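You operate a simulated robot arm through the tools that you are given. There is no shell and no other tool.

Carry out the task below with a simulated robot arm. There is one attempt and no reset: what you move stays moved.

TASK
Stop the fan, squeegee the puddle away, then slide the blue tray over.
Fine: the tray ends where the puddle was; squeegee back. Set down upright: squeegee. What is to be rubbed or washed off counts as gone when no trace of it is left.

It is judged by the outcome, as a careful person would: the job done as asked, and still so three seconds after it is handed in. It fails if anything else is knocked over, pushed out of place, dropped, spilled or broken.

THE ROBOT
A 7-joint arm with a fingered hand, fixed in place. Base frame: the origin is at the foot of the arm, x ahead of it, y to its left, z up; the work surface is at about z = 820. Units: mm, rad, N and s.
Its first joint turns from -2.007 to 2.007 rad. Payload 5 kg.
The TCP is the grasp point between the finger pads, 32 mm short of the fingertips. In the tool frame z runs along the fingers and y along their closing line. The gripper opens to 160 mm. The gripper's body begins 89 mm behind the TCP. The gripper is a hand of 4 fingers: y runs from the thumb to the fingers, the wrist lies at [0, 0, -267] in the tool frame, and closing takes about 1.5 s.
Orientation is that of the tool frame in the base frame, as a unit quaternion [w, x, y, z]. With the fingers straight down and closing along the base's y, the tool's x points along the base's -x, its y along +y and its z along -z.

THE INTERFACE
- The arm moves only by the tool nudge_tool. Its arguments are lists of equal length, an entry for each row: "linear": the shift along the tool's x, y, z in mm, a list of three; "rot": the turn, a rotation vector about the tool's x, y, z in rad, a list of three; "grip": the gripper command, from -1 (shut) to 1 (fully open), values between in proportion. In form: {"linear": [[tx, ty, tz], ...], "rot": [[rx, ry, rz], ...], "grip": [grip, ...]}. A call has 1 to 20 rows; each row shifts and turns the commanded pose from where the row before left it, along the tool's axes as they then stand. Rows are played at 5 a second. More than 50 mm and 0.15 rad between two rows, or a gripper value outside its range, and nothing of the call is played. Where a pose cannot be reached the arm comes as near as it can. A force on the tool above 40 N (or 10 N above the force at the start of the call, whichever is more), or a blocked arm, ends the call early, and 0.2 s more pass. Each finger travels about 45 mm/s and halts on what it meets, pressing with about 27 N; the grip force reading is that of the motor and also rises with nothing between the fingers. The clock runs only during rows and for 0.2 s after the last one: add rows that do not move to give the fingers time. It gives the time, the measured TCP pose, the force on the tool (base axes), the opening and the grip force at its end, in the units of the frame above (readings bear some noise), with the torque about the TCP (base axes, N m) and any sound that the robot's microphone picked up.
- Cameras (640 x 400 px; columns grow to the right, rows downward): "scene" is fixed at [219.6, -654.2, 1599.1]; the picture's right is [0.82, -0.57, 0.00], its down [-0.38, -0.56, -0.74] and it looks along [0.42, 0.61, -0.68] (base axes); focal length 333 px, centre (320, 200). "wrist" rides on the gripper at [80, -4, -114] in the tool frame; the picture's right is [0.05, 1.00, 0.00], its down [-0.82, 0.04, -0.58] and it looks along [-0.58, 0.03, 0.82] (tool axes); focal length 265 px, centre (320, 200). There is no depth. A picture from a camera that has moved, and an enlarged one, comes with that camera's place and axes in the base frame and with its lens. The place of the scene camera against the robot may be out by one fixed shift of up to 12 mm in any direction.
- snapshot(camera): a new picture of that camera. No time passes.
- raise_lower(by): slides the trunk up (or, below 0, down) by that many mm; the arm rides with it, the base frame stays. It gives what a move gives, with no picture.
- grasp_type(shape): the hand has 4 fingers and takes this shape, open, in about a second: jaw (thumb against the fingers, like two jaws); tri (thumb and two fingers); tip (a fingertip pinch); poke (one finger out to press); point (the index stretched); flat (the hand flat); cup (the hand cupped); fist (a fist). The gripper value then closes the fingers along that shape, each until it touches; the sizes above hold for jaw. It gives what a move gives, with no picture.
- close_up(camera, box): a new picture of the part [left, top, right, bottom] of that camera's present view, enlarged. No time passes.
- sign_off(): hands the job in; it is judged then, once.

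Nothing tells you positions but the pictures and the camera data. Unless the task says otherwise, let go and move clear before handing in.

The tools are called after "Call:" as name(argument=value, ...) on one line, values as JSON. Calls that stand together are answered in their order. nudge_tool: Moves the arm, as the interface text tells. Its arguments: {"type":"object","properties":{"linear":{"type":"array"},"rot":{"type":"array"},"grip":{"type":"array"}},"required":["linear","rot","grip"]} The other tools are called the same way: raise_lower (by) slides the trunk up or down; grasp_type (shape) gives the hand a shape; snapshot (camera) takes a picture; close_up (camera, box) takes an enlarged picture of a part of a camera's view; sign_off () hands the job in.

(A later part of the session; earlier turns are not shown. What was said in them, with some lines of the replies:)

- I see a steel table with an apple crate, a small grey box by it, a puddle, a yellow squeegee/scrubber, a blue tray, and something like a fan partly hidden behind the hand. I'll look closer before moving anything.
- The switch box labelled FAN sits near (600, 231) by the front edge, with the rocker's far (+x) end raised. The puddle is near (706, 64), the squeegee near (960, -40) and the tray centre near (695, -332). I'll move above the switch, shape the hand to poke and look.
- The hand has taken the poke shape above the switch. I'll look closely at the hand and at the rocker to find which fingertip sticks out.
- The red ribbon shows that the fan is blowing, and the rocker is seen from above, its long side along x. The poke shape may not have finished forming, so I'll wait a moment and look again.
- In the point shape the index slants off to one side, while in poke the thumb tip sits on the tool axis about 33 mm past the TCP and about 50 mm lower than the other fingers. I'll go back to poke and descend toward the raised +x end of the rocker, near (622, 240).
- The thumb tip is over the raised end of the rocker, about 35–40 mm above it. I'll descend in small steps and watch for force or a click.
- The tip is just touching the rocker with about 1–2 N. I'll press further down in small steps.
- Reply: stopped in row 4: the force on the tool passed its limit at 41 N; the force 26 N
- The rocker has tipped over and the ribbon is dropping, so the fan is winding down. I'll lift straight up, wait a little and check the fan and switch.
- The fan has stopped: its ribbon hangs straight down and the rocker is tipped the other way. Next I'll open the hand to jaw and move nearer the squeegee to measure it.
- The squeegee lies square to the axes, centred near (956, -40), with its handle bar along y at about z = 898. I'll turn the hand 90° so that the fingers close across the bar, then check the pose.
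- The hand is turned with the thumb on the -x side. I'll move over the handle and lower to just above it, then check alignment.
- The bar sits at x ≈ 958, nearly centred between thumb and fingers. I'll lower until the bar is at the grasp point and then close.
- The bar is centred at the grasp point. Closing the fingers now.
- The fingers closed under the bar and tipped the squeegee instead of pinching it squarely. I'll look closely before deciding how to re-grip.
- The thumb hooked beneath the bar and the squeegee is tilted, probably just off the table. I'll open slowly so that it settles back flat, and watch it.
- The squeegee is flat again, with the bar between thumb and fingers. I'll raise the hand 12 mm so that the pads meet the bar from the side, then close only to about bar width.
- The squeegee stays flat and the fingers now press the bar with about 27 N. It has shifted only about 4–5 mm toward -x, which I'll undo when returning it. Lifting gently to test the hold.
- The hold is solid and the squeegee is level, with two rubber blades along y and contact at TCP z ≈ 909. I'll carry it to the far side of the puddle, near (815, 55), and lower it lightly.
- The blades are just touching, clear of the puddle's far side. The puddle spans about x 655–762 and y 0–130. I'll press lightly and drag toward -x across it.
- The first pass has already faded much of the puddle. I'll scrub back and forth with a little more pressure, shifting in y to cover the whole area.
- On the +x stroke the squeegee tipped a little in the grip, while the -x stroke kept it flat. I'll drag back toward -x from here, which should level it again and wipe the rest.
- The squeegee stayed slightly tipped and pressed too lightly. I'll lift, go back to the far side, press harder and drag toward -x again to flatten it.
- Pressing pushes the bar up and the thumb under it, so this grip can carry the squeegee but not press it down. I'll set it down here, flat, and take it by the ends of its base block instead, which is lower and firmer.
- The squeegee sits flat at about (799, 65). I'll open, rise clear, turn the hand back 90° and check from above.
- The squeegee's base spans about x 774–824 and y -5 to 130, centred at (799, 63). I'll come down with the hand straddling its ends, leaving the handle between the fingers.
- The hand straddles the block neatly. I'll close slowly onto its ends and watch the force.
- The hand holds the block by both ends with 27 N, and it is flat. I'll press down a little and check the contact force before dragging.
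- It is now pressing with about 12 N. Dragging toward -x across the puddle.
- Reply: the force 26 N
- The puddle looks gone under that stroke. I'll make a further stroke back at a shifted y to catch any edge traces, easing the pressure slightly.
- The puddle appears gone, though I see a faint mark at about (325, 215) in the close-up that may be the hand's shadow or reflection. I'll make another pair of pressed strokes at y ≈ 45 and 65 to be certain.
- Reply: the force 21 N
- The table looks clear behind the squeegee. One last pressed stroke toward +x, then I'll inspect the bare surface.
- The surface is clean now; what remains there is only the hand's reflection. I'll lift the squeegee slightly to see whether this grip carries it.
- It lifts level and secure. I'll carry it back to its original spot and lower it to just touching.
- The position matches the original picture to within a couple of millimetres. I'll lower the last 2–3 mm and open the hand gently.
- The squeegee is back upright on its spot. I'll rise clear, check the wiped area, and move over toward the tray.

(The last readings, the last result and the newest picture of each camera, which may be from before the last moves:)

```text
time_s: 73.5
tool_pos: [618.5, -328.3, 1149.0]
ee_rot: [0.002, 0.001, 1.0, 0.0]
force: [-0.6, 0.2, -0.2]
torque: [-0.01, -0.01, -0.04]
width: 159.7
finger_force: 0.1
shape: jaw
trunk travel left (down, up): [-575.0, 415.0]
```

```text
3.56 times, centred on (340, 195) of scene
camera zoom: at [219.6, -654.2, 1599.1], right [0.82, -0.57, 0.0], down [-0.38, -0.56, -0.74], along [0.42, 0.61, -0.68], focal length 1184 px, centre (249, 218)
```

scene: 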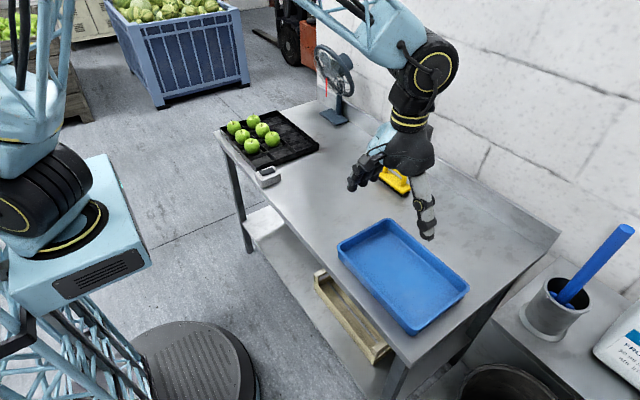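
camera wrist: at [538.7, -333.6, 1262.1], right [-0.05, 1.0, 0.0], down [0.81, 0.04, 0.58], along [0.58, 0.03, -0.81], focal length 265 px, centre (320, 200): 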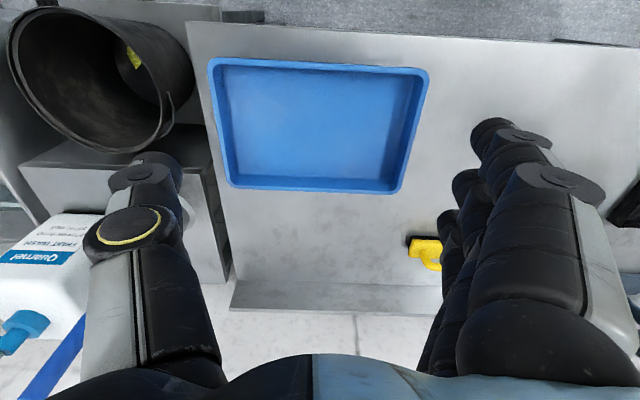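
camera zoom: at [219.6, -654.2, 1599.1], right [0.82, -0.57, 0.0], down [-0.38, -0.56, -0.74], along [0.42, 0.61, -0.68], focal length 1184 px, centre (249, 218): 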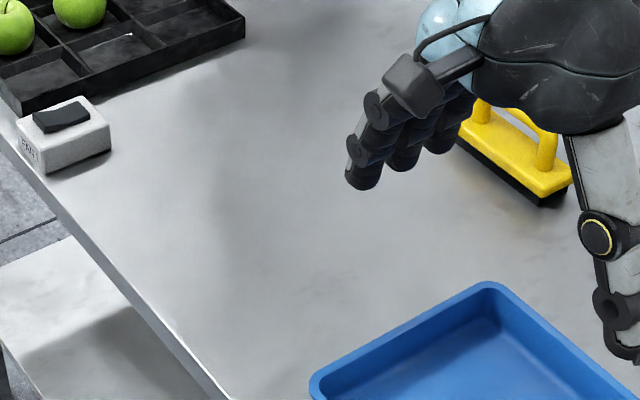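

The table is spotless and the fan ribbon hangs still. Now I'll measure the tray more precisely with enlarged views.

Call:
close_up(camera="wrist", box=[190, 30, 450, 210])

Call:
close_up(camera="scene", box=[320, 200, 490, 350])

```text
2.22 times, centred on (320, 120) of wrist
camera zoom: at [538.7, -333.6, 1262.1], right [-0.05, 1.0, 0.0], down [0.81, 0.04, 0.58], along [0.58, 0.03, -0.81], focal length 590 px, centre (320, 378)
```

zoom: 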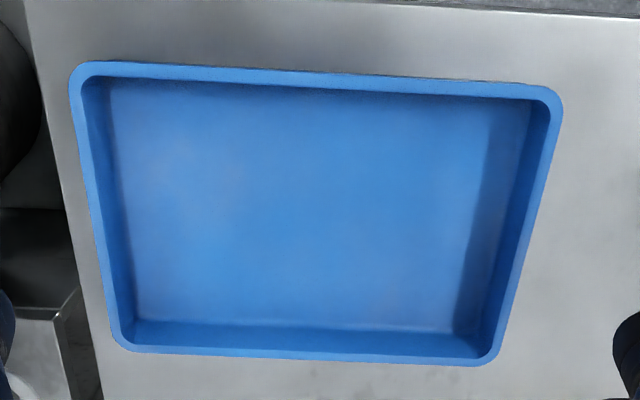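

```text
2.67 times, centred on (405, 275) of scene
camera zoom: at [219.6, -654.2, 1599.1], right [0.82, -0.57, 0.0], down [-0.38, -0.56, -0.74], along [0.42, 0.61, -0.68], focal length 888 px, centre (93, 0)
```

zoom: 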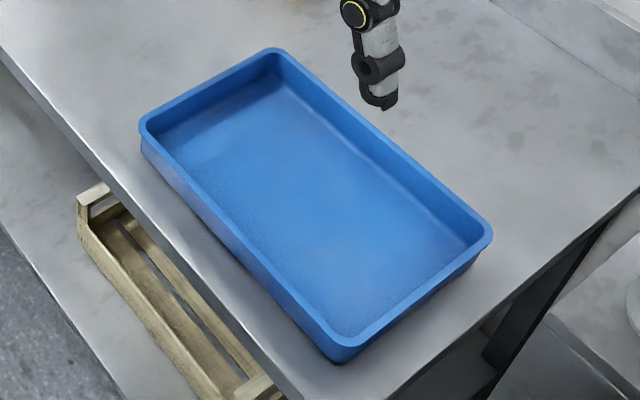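

The tray's rim spans about x 598–805 and y -483 to -178 at z ≈ 862, so its centre is near (701, -330). The switch box starts at y ≈ 211, so I'll slide the tray to a centre of about (706, 48), which covers the puddle's whole spot and leaves a gap to the box. Moving over the middle of its -y rim with the jaw half open.

Call:
nudge_tool(linear=[[-14.1, -25, 31.5], [-14.1, -25, 31.5], [-14.1, -25, 31.5], [-14.1, -25, 31.5], [-14.1, -25, 31.5], [-14.1, -25, 31.5], [0, 0, 0]], rot=[[0, 0, 0], [0, 0, 0], [0, 0, 0], [0, 0, 0], [0, 0, 0], [0, 0, 0], [0, 0, 0]], grip=[0.8, 0.6, 0.4, 0.2, 0, 0, 0])

Call:
snapshot(camera="wrist")

Call:
snapshot(camera="scene")

Call:
close_up(camera="scene", box=[370, 180, 500, 350])

```text
time_s: 75.1
tool_pos: [704.1, -479.5, 959.4]
ee_rot: [0.002, 0.001, 1.0, 0.0]
force: [-0.7, 0.1, 0.0]
torque: [0.02, -0.03, 0.0]
width: 81.0
finger_force: 0.0
shape: jaw
trunk travel left (down, up): [-575.0, 415.0]
```

```text
taken
camera wrist: at [623.9, -484.6, 1073.0], right [-0.05, 1.0, 0.0], down [0.81, 0.04, 0.58], along [0.58, 0.03, -0.81], focal length 265 px, centre (320, 200)
```

wrist: 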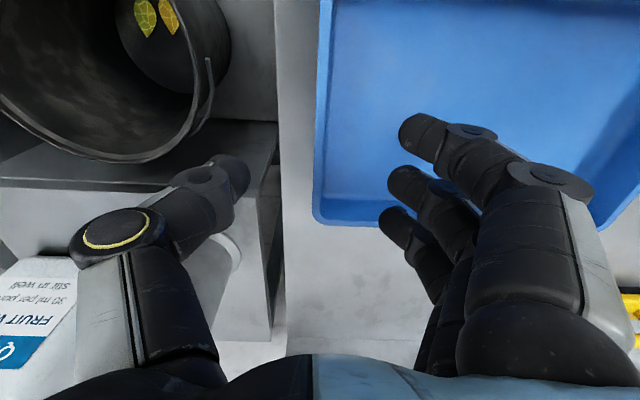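

```text
taken
```

scene: 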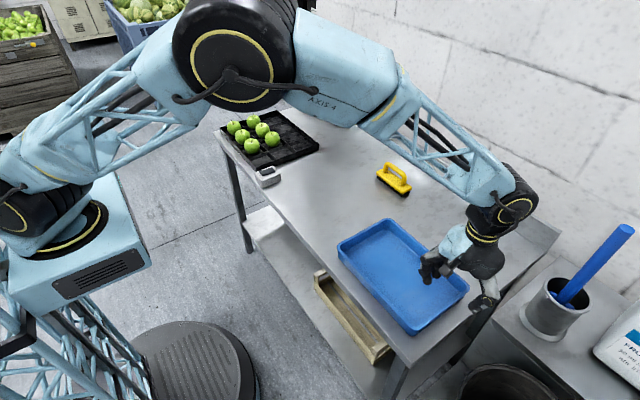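

```text
2.35 times, centred on (435, 265) of scene
camera zoom: at [219.6, -654.2, 1599.1], right [0.82, -0.57, 0.0], down [-0.38, -0.56, -0.74], along [0.42, 0.61, -0.68], focal length 783 px, centre (49, 47)
```

zoom: 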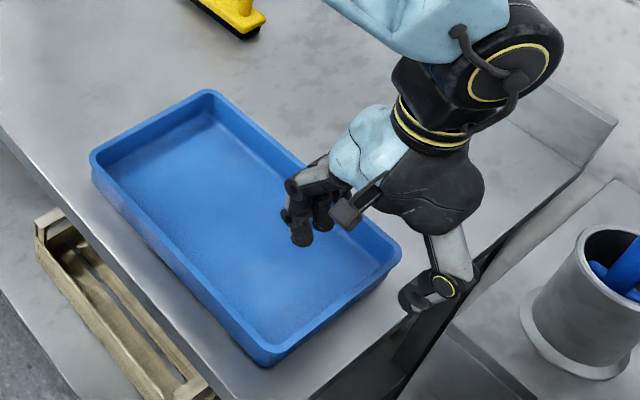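

The rim runs between the thumb and fingers, its centre about 3 mm toward +y of the TCP. I'll lower over it so that the fingers go inside the tray and the thumb stays outside.

Call:
nudge_tool(linear=[[0, 3, 30], [0, 0, 30], [0, 0, 18], [0, 0, 8], [0, 0, 0]], rot=[[0, 0, 0], [0, 0, 0], [0, 0, 0], [0, 0, 0], [0, 0, 0]], grip=[0, 0, 0, 0, 0])

Call:
snapshot(camera="wrist")

Call:
close_up(camera="scene", box=[370, 180, 500, 350])

```text
time_s: 76.3
tool_pos: [704.0, -475.9, 872.1]
ee_rot: [0.002, 0.002, 1.0, 0.0]
force: [0.3, -0.2, 0.5]
torque: [-0.01, 0.0, -0.02]
width: 80.7
finger_force: 0.0
shape: jaw
trunk travel left (down, up): [-575.0, 415.0]
```

```text
taken
camera wrist: at [623.9, -481.3, 986.9], right [-0.05, 1.0, 0.0], down [0.81, 0.04, 0.58], along [0.58, 0.03, -0.81], focal length 265 px, centre (320, 200)
```

wrist: 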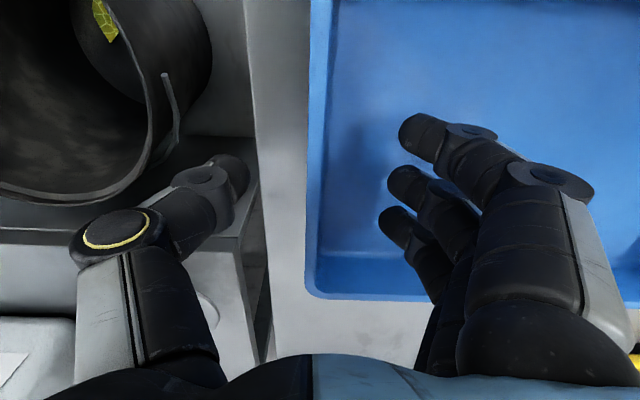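

```text
2.35 times, centred on (435, 265) of scene
camera zoom: at [219.6, -654.2, 1599.1], right [0.82, -0.57, 0.0], down [-0.38, -0.56, -0.74], along [0.42, 0.61, -0.68], focal length 783 px, centre (49, 47)
```

zoom: 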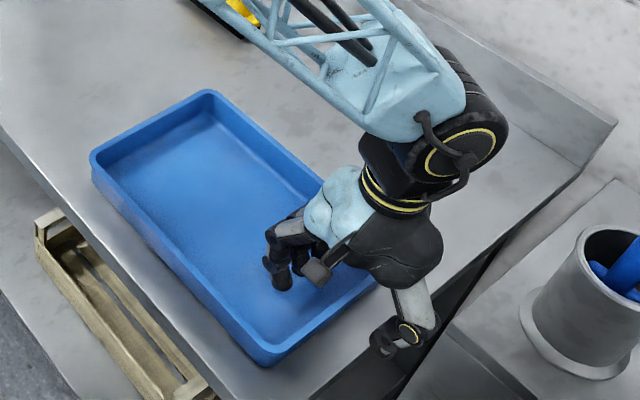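

The rim is centred between thumb and fingers. Closing gently onto it.

Call:
nudge_tool(linear=[[0, 0, 0], [0, 0, 0], [0, 0, 0], [0, 0, 0], [0, 0, 0], [0, 0, 0], [0, 0, 0], [0, 0, 0]], rot=[[0, 0, 0], [0, 0, 0], [0, 0, 0], [0, 0, 0], [0, 0, 0], [0, 0, 0], [0, 0, 0], [0, 0, 0]], grip=[-0.2, -0.4, -0.6, -0.75, -0.85, -0.9, -0.95, -0.95])

Call:
snapshot(camera="wrist")

Call:
close_up(camera="scene", box=[370, 180, 500, 350])

```text
time_s: 78.1
tool_pos: [705.1, -477.3, 872.8]
ee_rot: [0.001, 0.001, 1.0, 0.0]
force: [0.9, -0.8, 0.8]
torque: [0.02, 0.02, -0.02]
width: 4.5
finger_force: 0.1
shape: jaw
trunk travel left (down, up): [-575.0, 415.0]
```

```text
taken
camera wrist: at [623.8, -481.4, 987.0], right [-0.05, 1.0, 0.0], down [0.81, 0.04, 0.58], along [0.58, 0.03, -0.81], focal length 265 px, centre (320, 200)
```

wrist: 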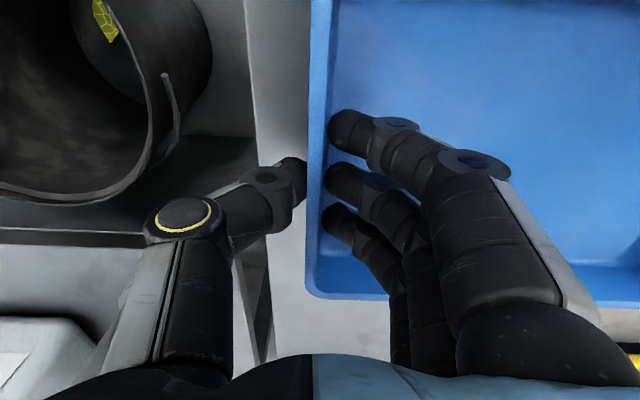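

```text
2.35 times, centred on (435, 265) of scene
camera zoom: at [219.6, -654.2, 1599.1], right [0.82, -0.57, 0.0], down [-0.38, -0.56, -0.74], along [0.42, 0.61, -0.68], focal length 783 px, centre (49, 47)
```

zoom: 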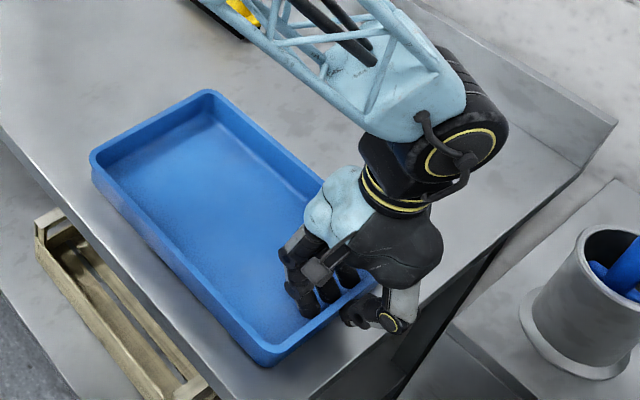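

The fingers are nearly on the rim but not yet pressing. I'll close fully and let them settle.

Call:
nudge_tool(linear=[[0, 0, 0], [0, 0, 0], [0, 0, 0], [0, 0, 0]], rot=[[0, 0, 0], [0, 0, 0], [0, 0, 0], [0, 0, 0]], grip=[-1, -1, -1, -1])

Call:
close_up(camera="wrist", box=[220, 80, 460, 260])

Call:
close_up(camera="scene", box=[410, 250, 490, 320])

```text
time_s: 79.1
tool_pos: [705.4, -476.6, 873.2]
ee_rot: [0.001, 0.001, 1.0, 0.0]
force: [0.5, 0.3, 1.2]
torque: [0.07, 0.03, -0.03]
width: 0.2
finger_force: 27.2
shape: jaw
trunk travel left (down, up): [-575.0, 415.0]
```

```text
2.22 times, centred on (340, 170) of wrist
camera zoom: at [623.9, -481.3, 987.0], right [-0.05, 1.0, 0.0], down [0.81, 0.04, 0.58], along [0.58, 0.03, -0.81], focal length 590 px, centre (276, 267)
```

zoom: 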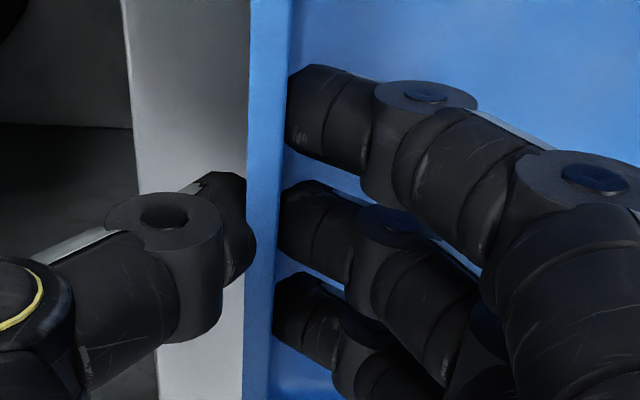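

```text
5.71 times, centred on (450, 285) of scene
camera zoom: at [219.6, -654.2, 1599.1], right [0.82, -0.57, 0.0], down [-0.38, -0.56, -0.74], along [0.42, 0.61, -0.68], focal length 1902 px, centre (-423, -286)
```

zoom: 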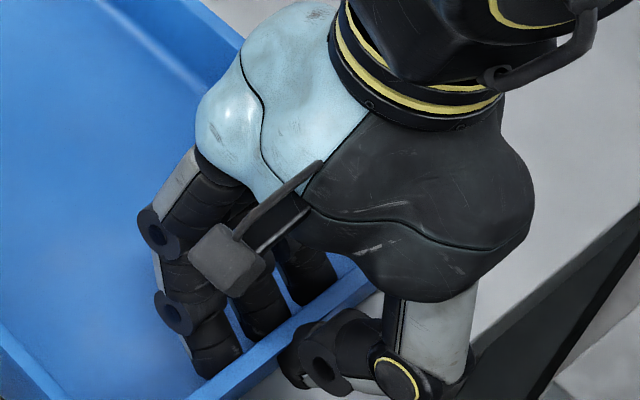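

The fingers press with 27 N on the wall. I'll try a short slide toward +y and check that the tray follows straight.

Call:
nudge_tool(linear=[[0, 5, 0], [0, 8, 0], [0, 8, 0], [0, 8, 0], [0, 0, 0]], rot=[[0, 0, 0], [0, 0, 0], [0, 0, 0], [0, 0, 0], [0, 0, 0]], grip=[-1, -1, -1, -1, -1])

Call:
snapshot(camera="wrist")

Call:
snapshot(camera="scene")

```text
time_s: 80.3
tool_pos: [704.4, -447.6, 872.9]
ee_rot: [0.002, 0.001, 1.0, 0.0]
force: [-0.6, 0.1, -0.2]
torque: [0.03, -0.01, 0.02]
width: 0.2
finger_force: 26.9
shape: jaw
trunk travel left (down, up): [-575.0, 415.0]
```

```text
taken
camera wrist: at [623.5, -452.5, 987.3], right [-0.05, 1.0, 0.0], down [0.81, 0.04, 0.58], along [0.58, 0.03, -0.81], focal length 265 px, centre (320, 200)
```

wrist: 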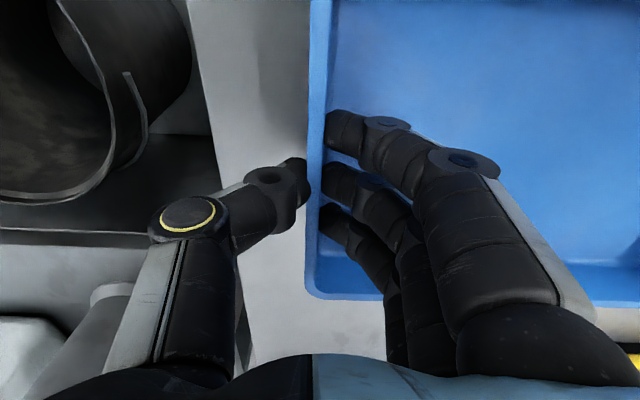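

```text
taken
```

scene: 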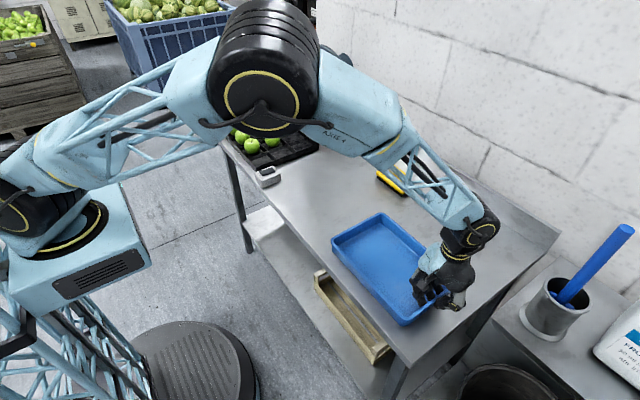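

The tray follows straight. Continuing the slide toward +y for about 260 mm, then I'll check.

Call:
nudge_tool(linear=[[-0.3, 12, 0], [-0.3, 18, 0], [-0.3, 18, 0], [-0.3, 18, 0], [-0.3, 18, 0], [-0.3, 18, 0], [-0.3, 18, 0], [-0.3, 18, 0], [-0.3, 18, 0], [-0.3, 18, 0], [-0.3, 18, 0], [-0.3, 18, 0], [-0.3, 18, 0], [-0.3, 18, 0], [-0.3, 14, 0], [0, 0, 0]], rot=[[0, 0, 0], [0, 0, 0], [0, 0, 0], [0, 0, 0], [0, 0, 0], [0, 0, 0], [0, 0, 0], [0, 0, 0], [0, 0, 0], [0, 0, 0], [0, 0, 0], [0, 0, 0], [0, 0, 0], [0, 0, 0], [0, 0, 0], [0, 0, 0]], grip=[-1, -1, -1, -1, -1, -1, -1, -1, -1, -1, -1, -1, -1, -1, -1, -1])

Call:
snapshot(camera="wrist")

Call:
snapshot(camera="scene")

Call:
close_up(camera="scene", box=[240, 140, 420, 260])

```text
time_s: 83.7
tool_pos: [708.2, -188.5, 874.1]
ee_rot: [0.002, 0.002, 1.0, 0.0]
force: [0.3, -1.1, 0.0]
torque: [0.06, 0.01, 0.01]
width: 0.1
finger_force: 27.0
shape: jaw
trunk travel left (down, up): [-575.0, 415.0]
```

```text
taken
camera wrist: at [628.8, -192.4, 987.7], right [-0.05, 1.0, 0.0], down [0.81, 0.04, 0.58], along [0.58, 0.03, -0.81], focal length 265 px, centre (320, 200)
```

wrist: 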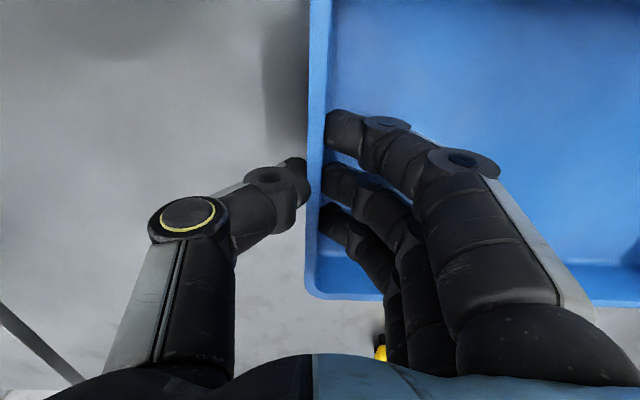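

```text
taken
```

scene: 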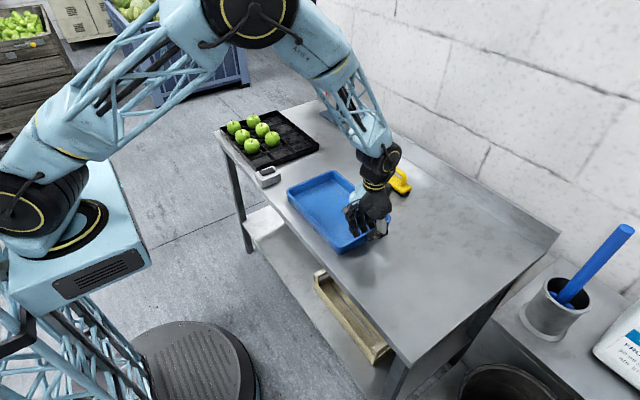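

```text
3.33 times, centred on (330, 200) of scene
camera zoom: at [219.6, -654.2, 1599.1], right [0.82, -0.57, 0.0], down [-0.38, -0.56, -0.74], along [0.42, 0.61, -0.68], focal length 1110 px, centre (287, 200)
```

zoom: 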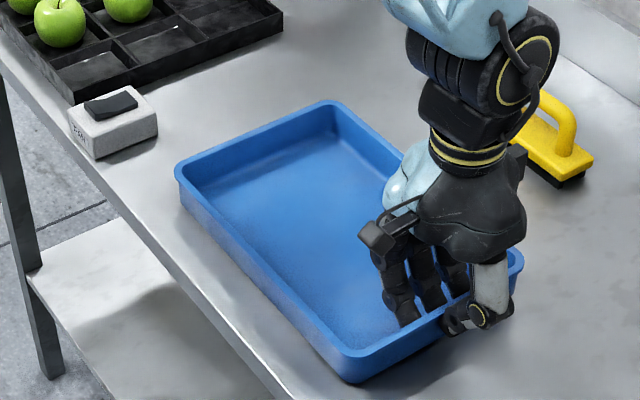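

The tray is sliding well; about 90 mm remain and the gap to the switch box is about 100 mm. I'll move 78 mm more and measure the gap.

Call:
nudge_tool(linear=[[0, 10, 0], [0, 14, 0], [0, 14, 0], [0, 14, 0], [0, 14, 0], [0, 12, 0], [0, 0, 0]], rot=[[0, 0, 0], [0, 0, 0], [0, 0, 0], [0, 0, 0], [0, 0, 0], [0, 0, 0], [0, 0, 0]], grip=[-1, -1, -1, -1, -1, -1, -1])

Call:
close_up(camera="scene", box=[240, 140, 360, 230])

Call:
snapshot(camera="wrist")

Call:
close_up(camera="scene", box=[250, 155, 310, 205])

```text
time_s: 85.3
tool_pos: [709.6, -109.4, 873.1]
ee_rot: [0.001, 0.001, 1.0, -0.001]
force: [0.1, -0.5, 0.1]
torque: [0.04, -0.01, -0.02]
width: 0.2
finger_force: 27.1
shape: jaw
trunk travel left (down, up): [-575.0, 415.0]
```

```text
4.44 times, centred on (300, 185) of scene
camera zoom: at [219.6, -654.2, 1599.1], right [0.82, -0.57, 0.0], down [-0.38, -0.56, -0.74], along [0.42, 0.61, -0.68], focal length 1479 px, centre (409, 267)
```

zoom: 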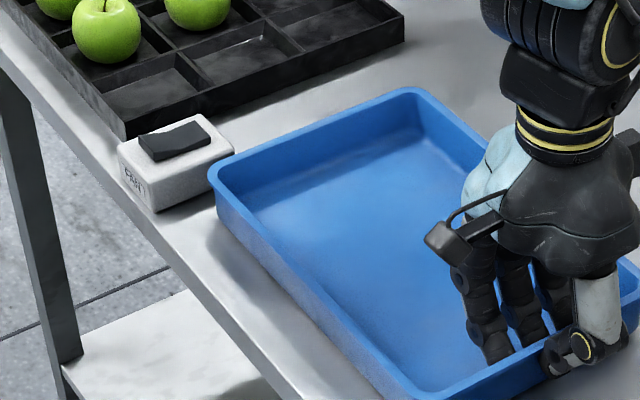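

```text
taken
camera wrist: at [628.4, -114.3, 987.3], right [-0.05, 1.0, 0.0], down [0.81, 0.04, 0.58], along [0.58, 0.03, -0.81], focal length 265 px, centre (320, 200)
```

wrist: 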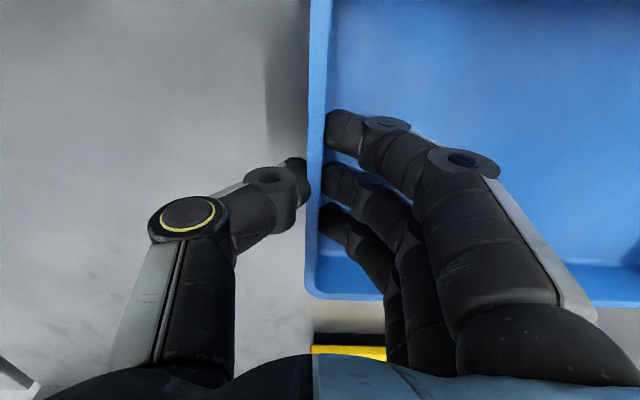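

```text
8.00 times, centred on (280, 180) of scene
camera zoom: at [219.6, -654.2, 1599.1], right [0.82, -0.57, 0.0], down [-0.38, -0.56, -0.74], along [0.42, 0.61, -0.68], focal length 2663 px, centre (640, 360)
```

zoom: 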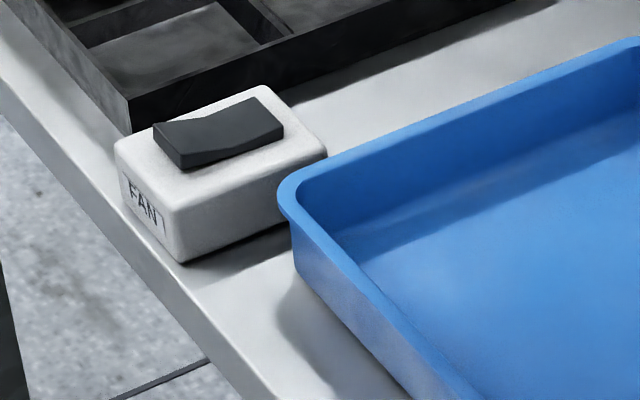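

The tray's front corner is about 21 mm from the switch box. I'll go 12 mm further so that the tray centre lies at about (706, 49), close to the puddle's centre, keeping about 9 mm from the box.

Call:
nudge_tool(linear=[[0, 4, 0], [0, 4, 0], [0, 4, 0], [0, 0, 0], [0, 0, 0]], rot=[[0, 0, 0], [0, 0, 0], [0, 0, 0], [0, 0, 0], [0, 0, 0]], grip=[-1, -1, -1, -1, -1])

Call:
close_up(camera="scene", box=[250, 155, 310, 205])

Call:
close_up(camera="scene", box=[240, 140, 400, 260])

```text
time_s: 86.5
tool_pos: [709.6, -97.5, 873.6]
ee_rot: [0.001, 0.001, 1.0, 0.0]
force: [-0.8, 0.5, 0.6]
torque: [0.05, -0.01, -0.01]
width: 0.1
finger_force: 27.4
shape: jaw
trunk travel left (down, up): [-575.0, 415.0]
```

```text
8.00 times, centred on (280, 180) of scene
camera zoom: at [219.6, -654.2, 1599.1], right [0.82, -0.57, 0.0], down [-0.38, -0.56, -0.74], along [0.42, 0.61, -0.68], focal length 2663 px, centre (640, 360)
```

zoom: 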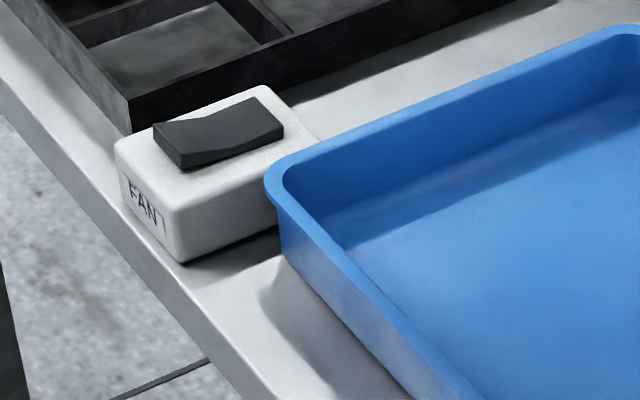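

```text
3.33 times, centred on (320, 200) of scene
camera zoom: at [219.6, -654.2, 1599.1], right [0.82, -0.57, 0.0], down [-0.38, -0.56, -0.74], along [0.42, 0.61, -0.68], focal length 1110 px, centre (320, 200)
```

zoom: 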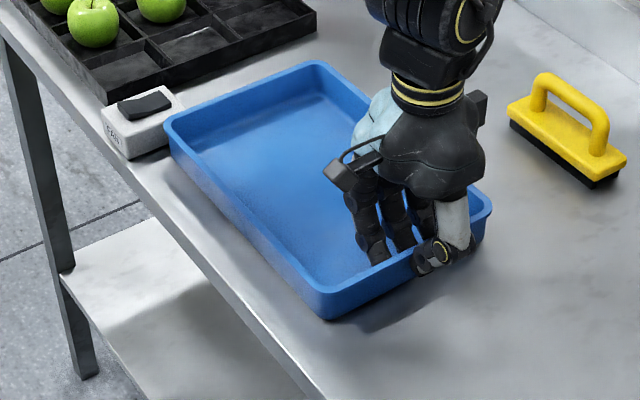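

The switch box hasn't moved and a gap remains. I'll open the hand gently and rise straight up.

Call:
nudge_tool(linear=[[0, 0, 0], [0, 0, 0], [0, 0, 0], [0, 0, 0], [0, 0, 0], [0, 0, 0], [0, 0, -20], [0, 0, -40], [0, 0, -40], [0, 0, -40], [0, 0, -40], [0, 0, -40], [0, 0, 0]], rot=[[0, 0, 0], [0, 0, 0], [0, 0, 0], [0, 0, 0], [0, 0, 0], [0, 0, 0], [0, 0, 0], [0, 0, 0], [0, 0, 0], [0, 0, 0], [0, 0, 0], [0, 0, 0], [0, 0, 0]], grip=[-0.8, -0.6, -0.4, -0.2, 0, 0, 0, 0, 0, 0, 0, 0, 0])

Call:
snapshot(camera="scene")

Call:
snapshot(camera="wrist")

```text
time_s: 89.3
tool_pos: [706.5, -98.4, 1093.4]
ee_rot: [0.002, 0.001, 1.0, 0.0]
force: [0.0, 0.1, -0.2]
torque: [-0.01, 0.02, 0.01]
width: 79.4
finger_force: 0.0
shape: jaw
trunk travel left (down, up): [-575.0, 415.0]
```

```text
taken
```

scene: 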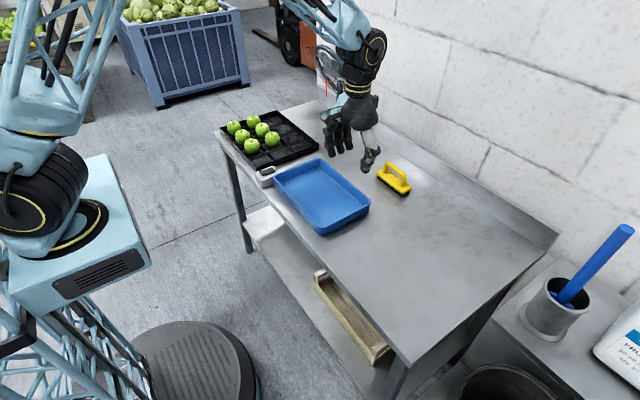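

```text
taken
camera wrist: at [626.9, -102.1, 1206.9], right [-0.05, 1.0, 0.0], down [0.81, 0.04, 0.58], along [0.58, 0.03, -0.81], focal length 265 px, centre (320, 200)
```

wrist: 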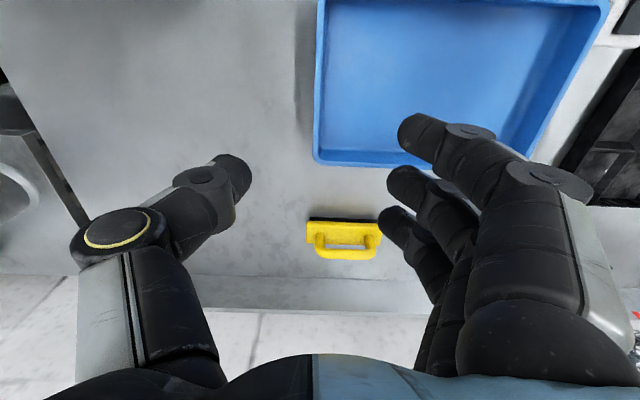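

Everything seems in place. I'll move up and back to view the tray, the box and the squeegee from above for a final check.

Call:
nudge_tool(linear=[[21, 27.6, -17.4], [21, 27.6, -17.4], [21, 27.6, -17.4], [21, 27.6, -17.4], [21, 27.6, -17.4], [0, 0, 0]], rot=[[0, 0, 0], [0, 0, 0], [0, 0, 0], [0, 0, 0], [0, 0, 0], [0, 0, 0]], grip=[0.5, 1, 1, 1, 1, 1])

Call:
snapshot(camera="wrist")

Call:
close_up(camera="wrist", box=[180, 20, 480, 220])

Call:
close_up(camera="scene", box=[350, 140, 440, 220])

Call:
close_up(camera="scene", box=[240, 140, 400, 260])

Call:
close_up(camera="scene", box=[290, 30, 380, 130])

```text
time_s: 90.7
tool_pos: [603.7, 40.7, 1181.0]
ee_rot: [0.001, 0.001, 1.0, 0.0]
force: [-0.9, -0.5, 0.2]
torque: [-0.01, 0.0, 0.01]
width: 159.8
finger_force: 0.0
shape: jaw
trunk travel left (down, up): [-575.0, 415.0]
```

```text
taken
camera wrist: at [522.6, 35.8, 1293.7], right [-0.05, 1.0, 0.0], down [0.81, 0.04, 0.58], along [0.58, 0.03, -0.81], focal length 265 px, centre (320, 200)
```

wrist: 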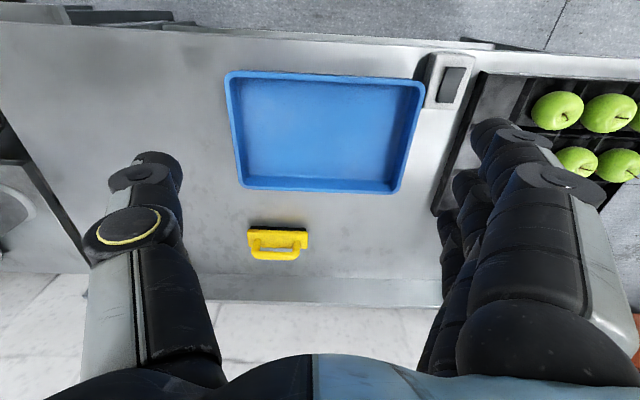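

```text
2.00 times, centred on (330, 120) of wrist
camera zoom: at [522.6, 35.8, 1293.7], right [-0.05, 1.0, 0.0], down [0.81, 0.04, 0.58], along [0.58, 0.03, -0.81], focal length 531 px, centre (300, 360)
```

zoom: 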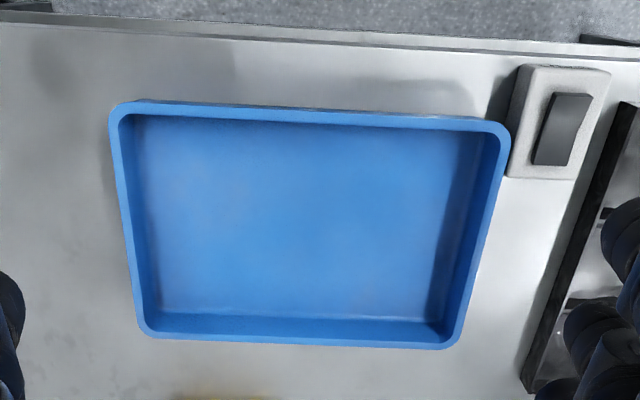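

```text
5.00 times, centred on (395, 180) of scene
camera zoom: at [219.6, -654.2, 1599.1], right [0.82, -0.57, 0.0], down [-0.38, -0.56, -0.74], along [0.42, 0.61, -0.68], focal length 1664 px, centre (-55, 300)
```

zoom: 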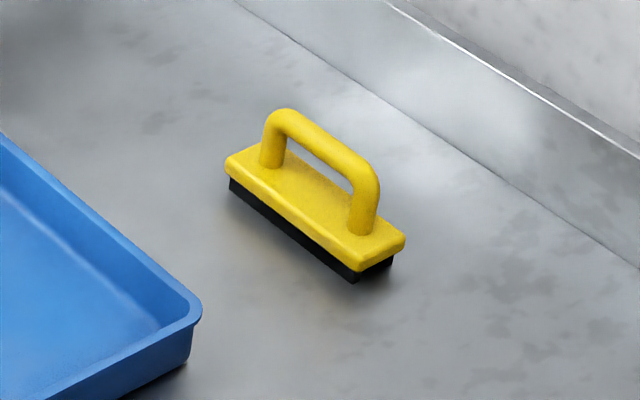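

```text
3.33 times, centred on (320, 200) of scene
camera zoom: at [219.6, -654.2, 1599.1], right [0.82, -0.57, 0.0], down [-0.38, -0.56, -0.74], along [0.42, 0.61, -0.68], focal length 1110 px, centre (320, 200)
```

zoom: 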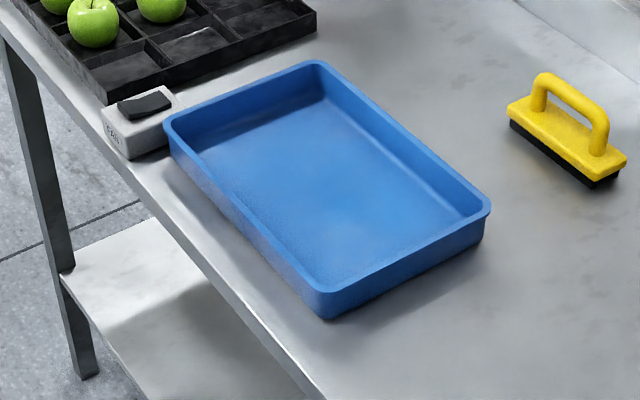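

```text
4.00 times, centred on (335, 80) of scene
camera zoom: at [219.6, -654.2, 1599.1], right [0.82, -0.57, 0.0], down [-0.38, -0.56, -0.74], along [0.42, 0.61, -0.68], focal length 1331 px, centre (260, 680)
```

zoom: 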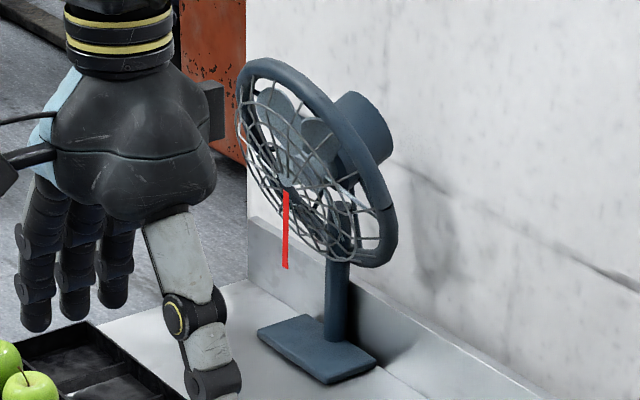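

The fan is off with its ribbon hanging straight, and no trace of the puddle is left. The squeegee stands upright within a couple of millimetres of where it began, and the tray is centred near (707, 49), over the puddle's spot and clear of the switch box. The hand is open and well away, so I'm handing in.

Call:
sign_off()

```text
The job is handed in.
```

The fan is off, the puddle is wiped away, and the blue tray now sits where the puddle was. I've handed the job in.

- **Fan:** I pressed the rocker on the FAN switch box. The fan stopped and its ribbon hangs straight down.
- **Puddle:** I saw no trace of it on the bare table after wiping. My first grip on the squeegee tipped it on its handle. I set it down, took it by the ends of its base, and it wiped flat.
- **Squeegee:** It is back upright within about 2 mm of where it started, judging by the before and after pictures.
- **Tray:** Its centre is at about (707, 49), roughly 10–15 mm short of the puddle's centre along y. I stopped it there to keep a gap of about 9 mm to the switch box. The tray covers the whole area where the puddle was.

I saw nothing else knocked over or moved.
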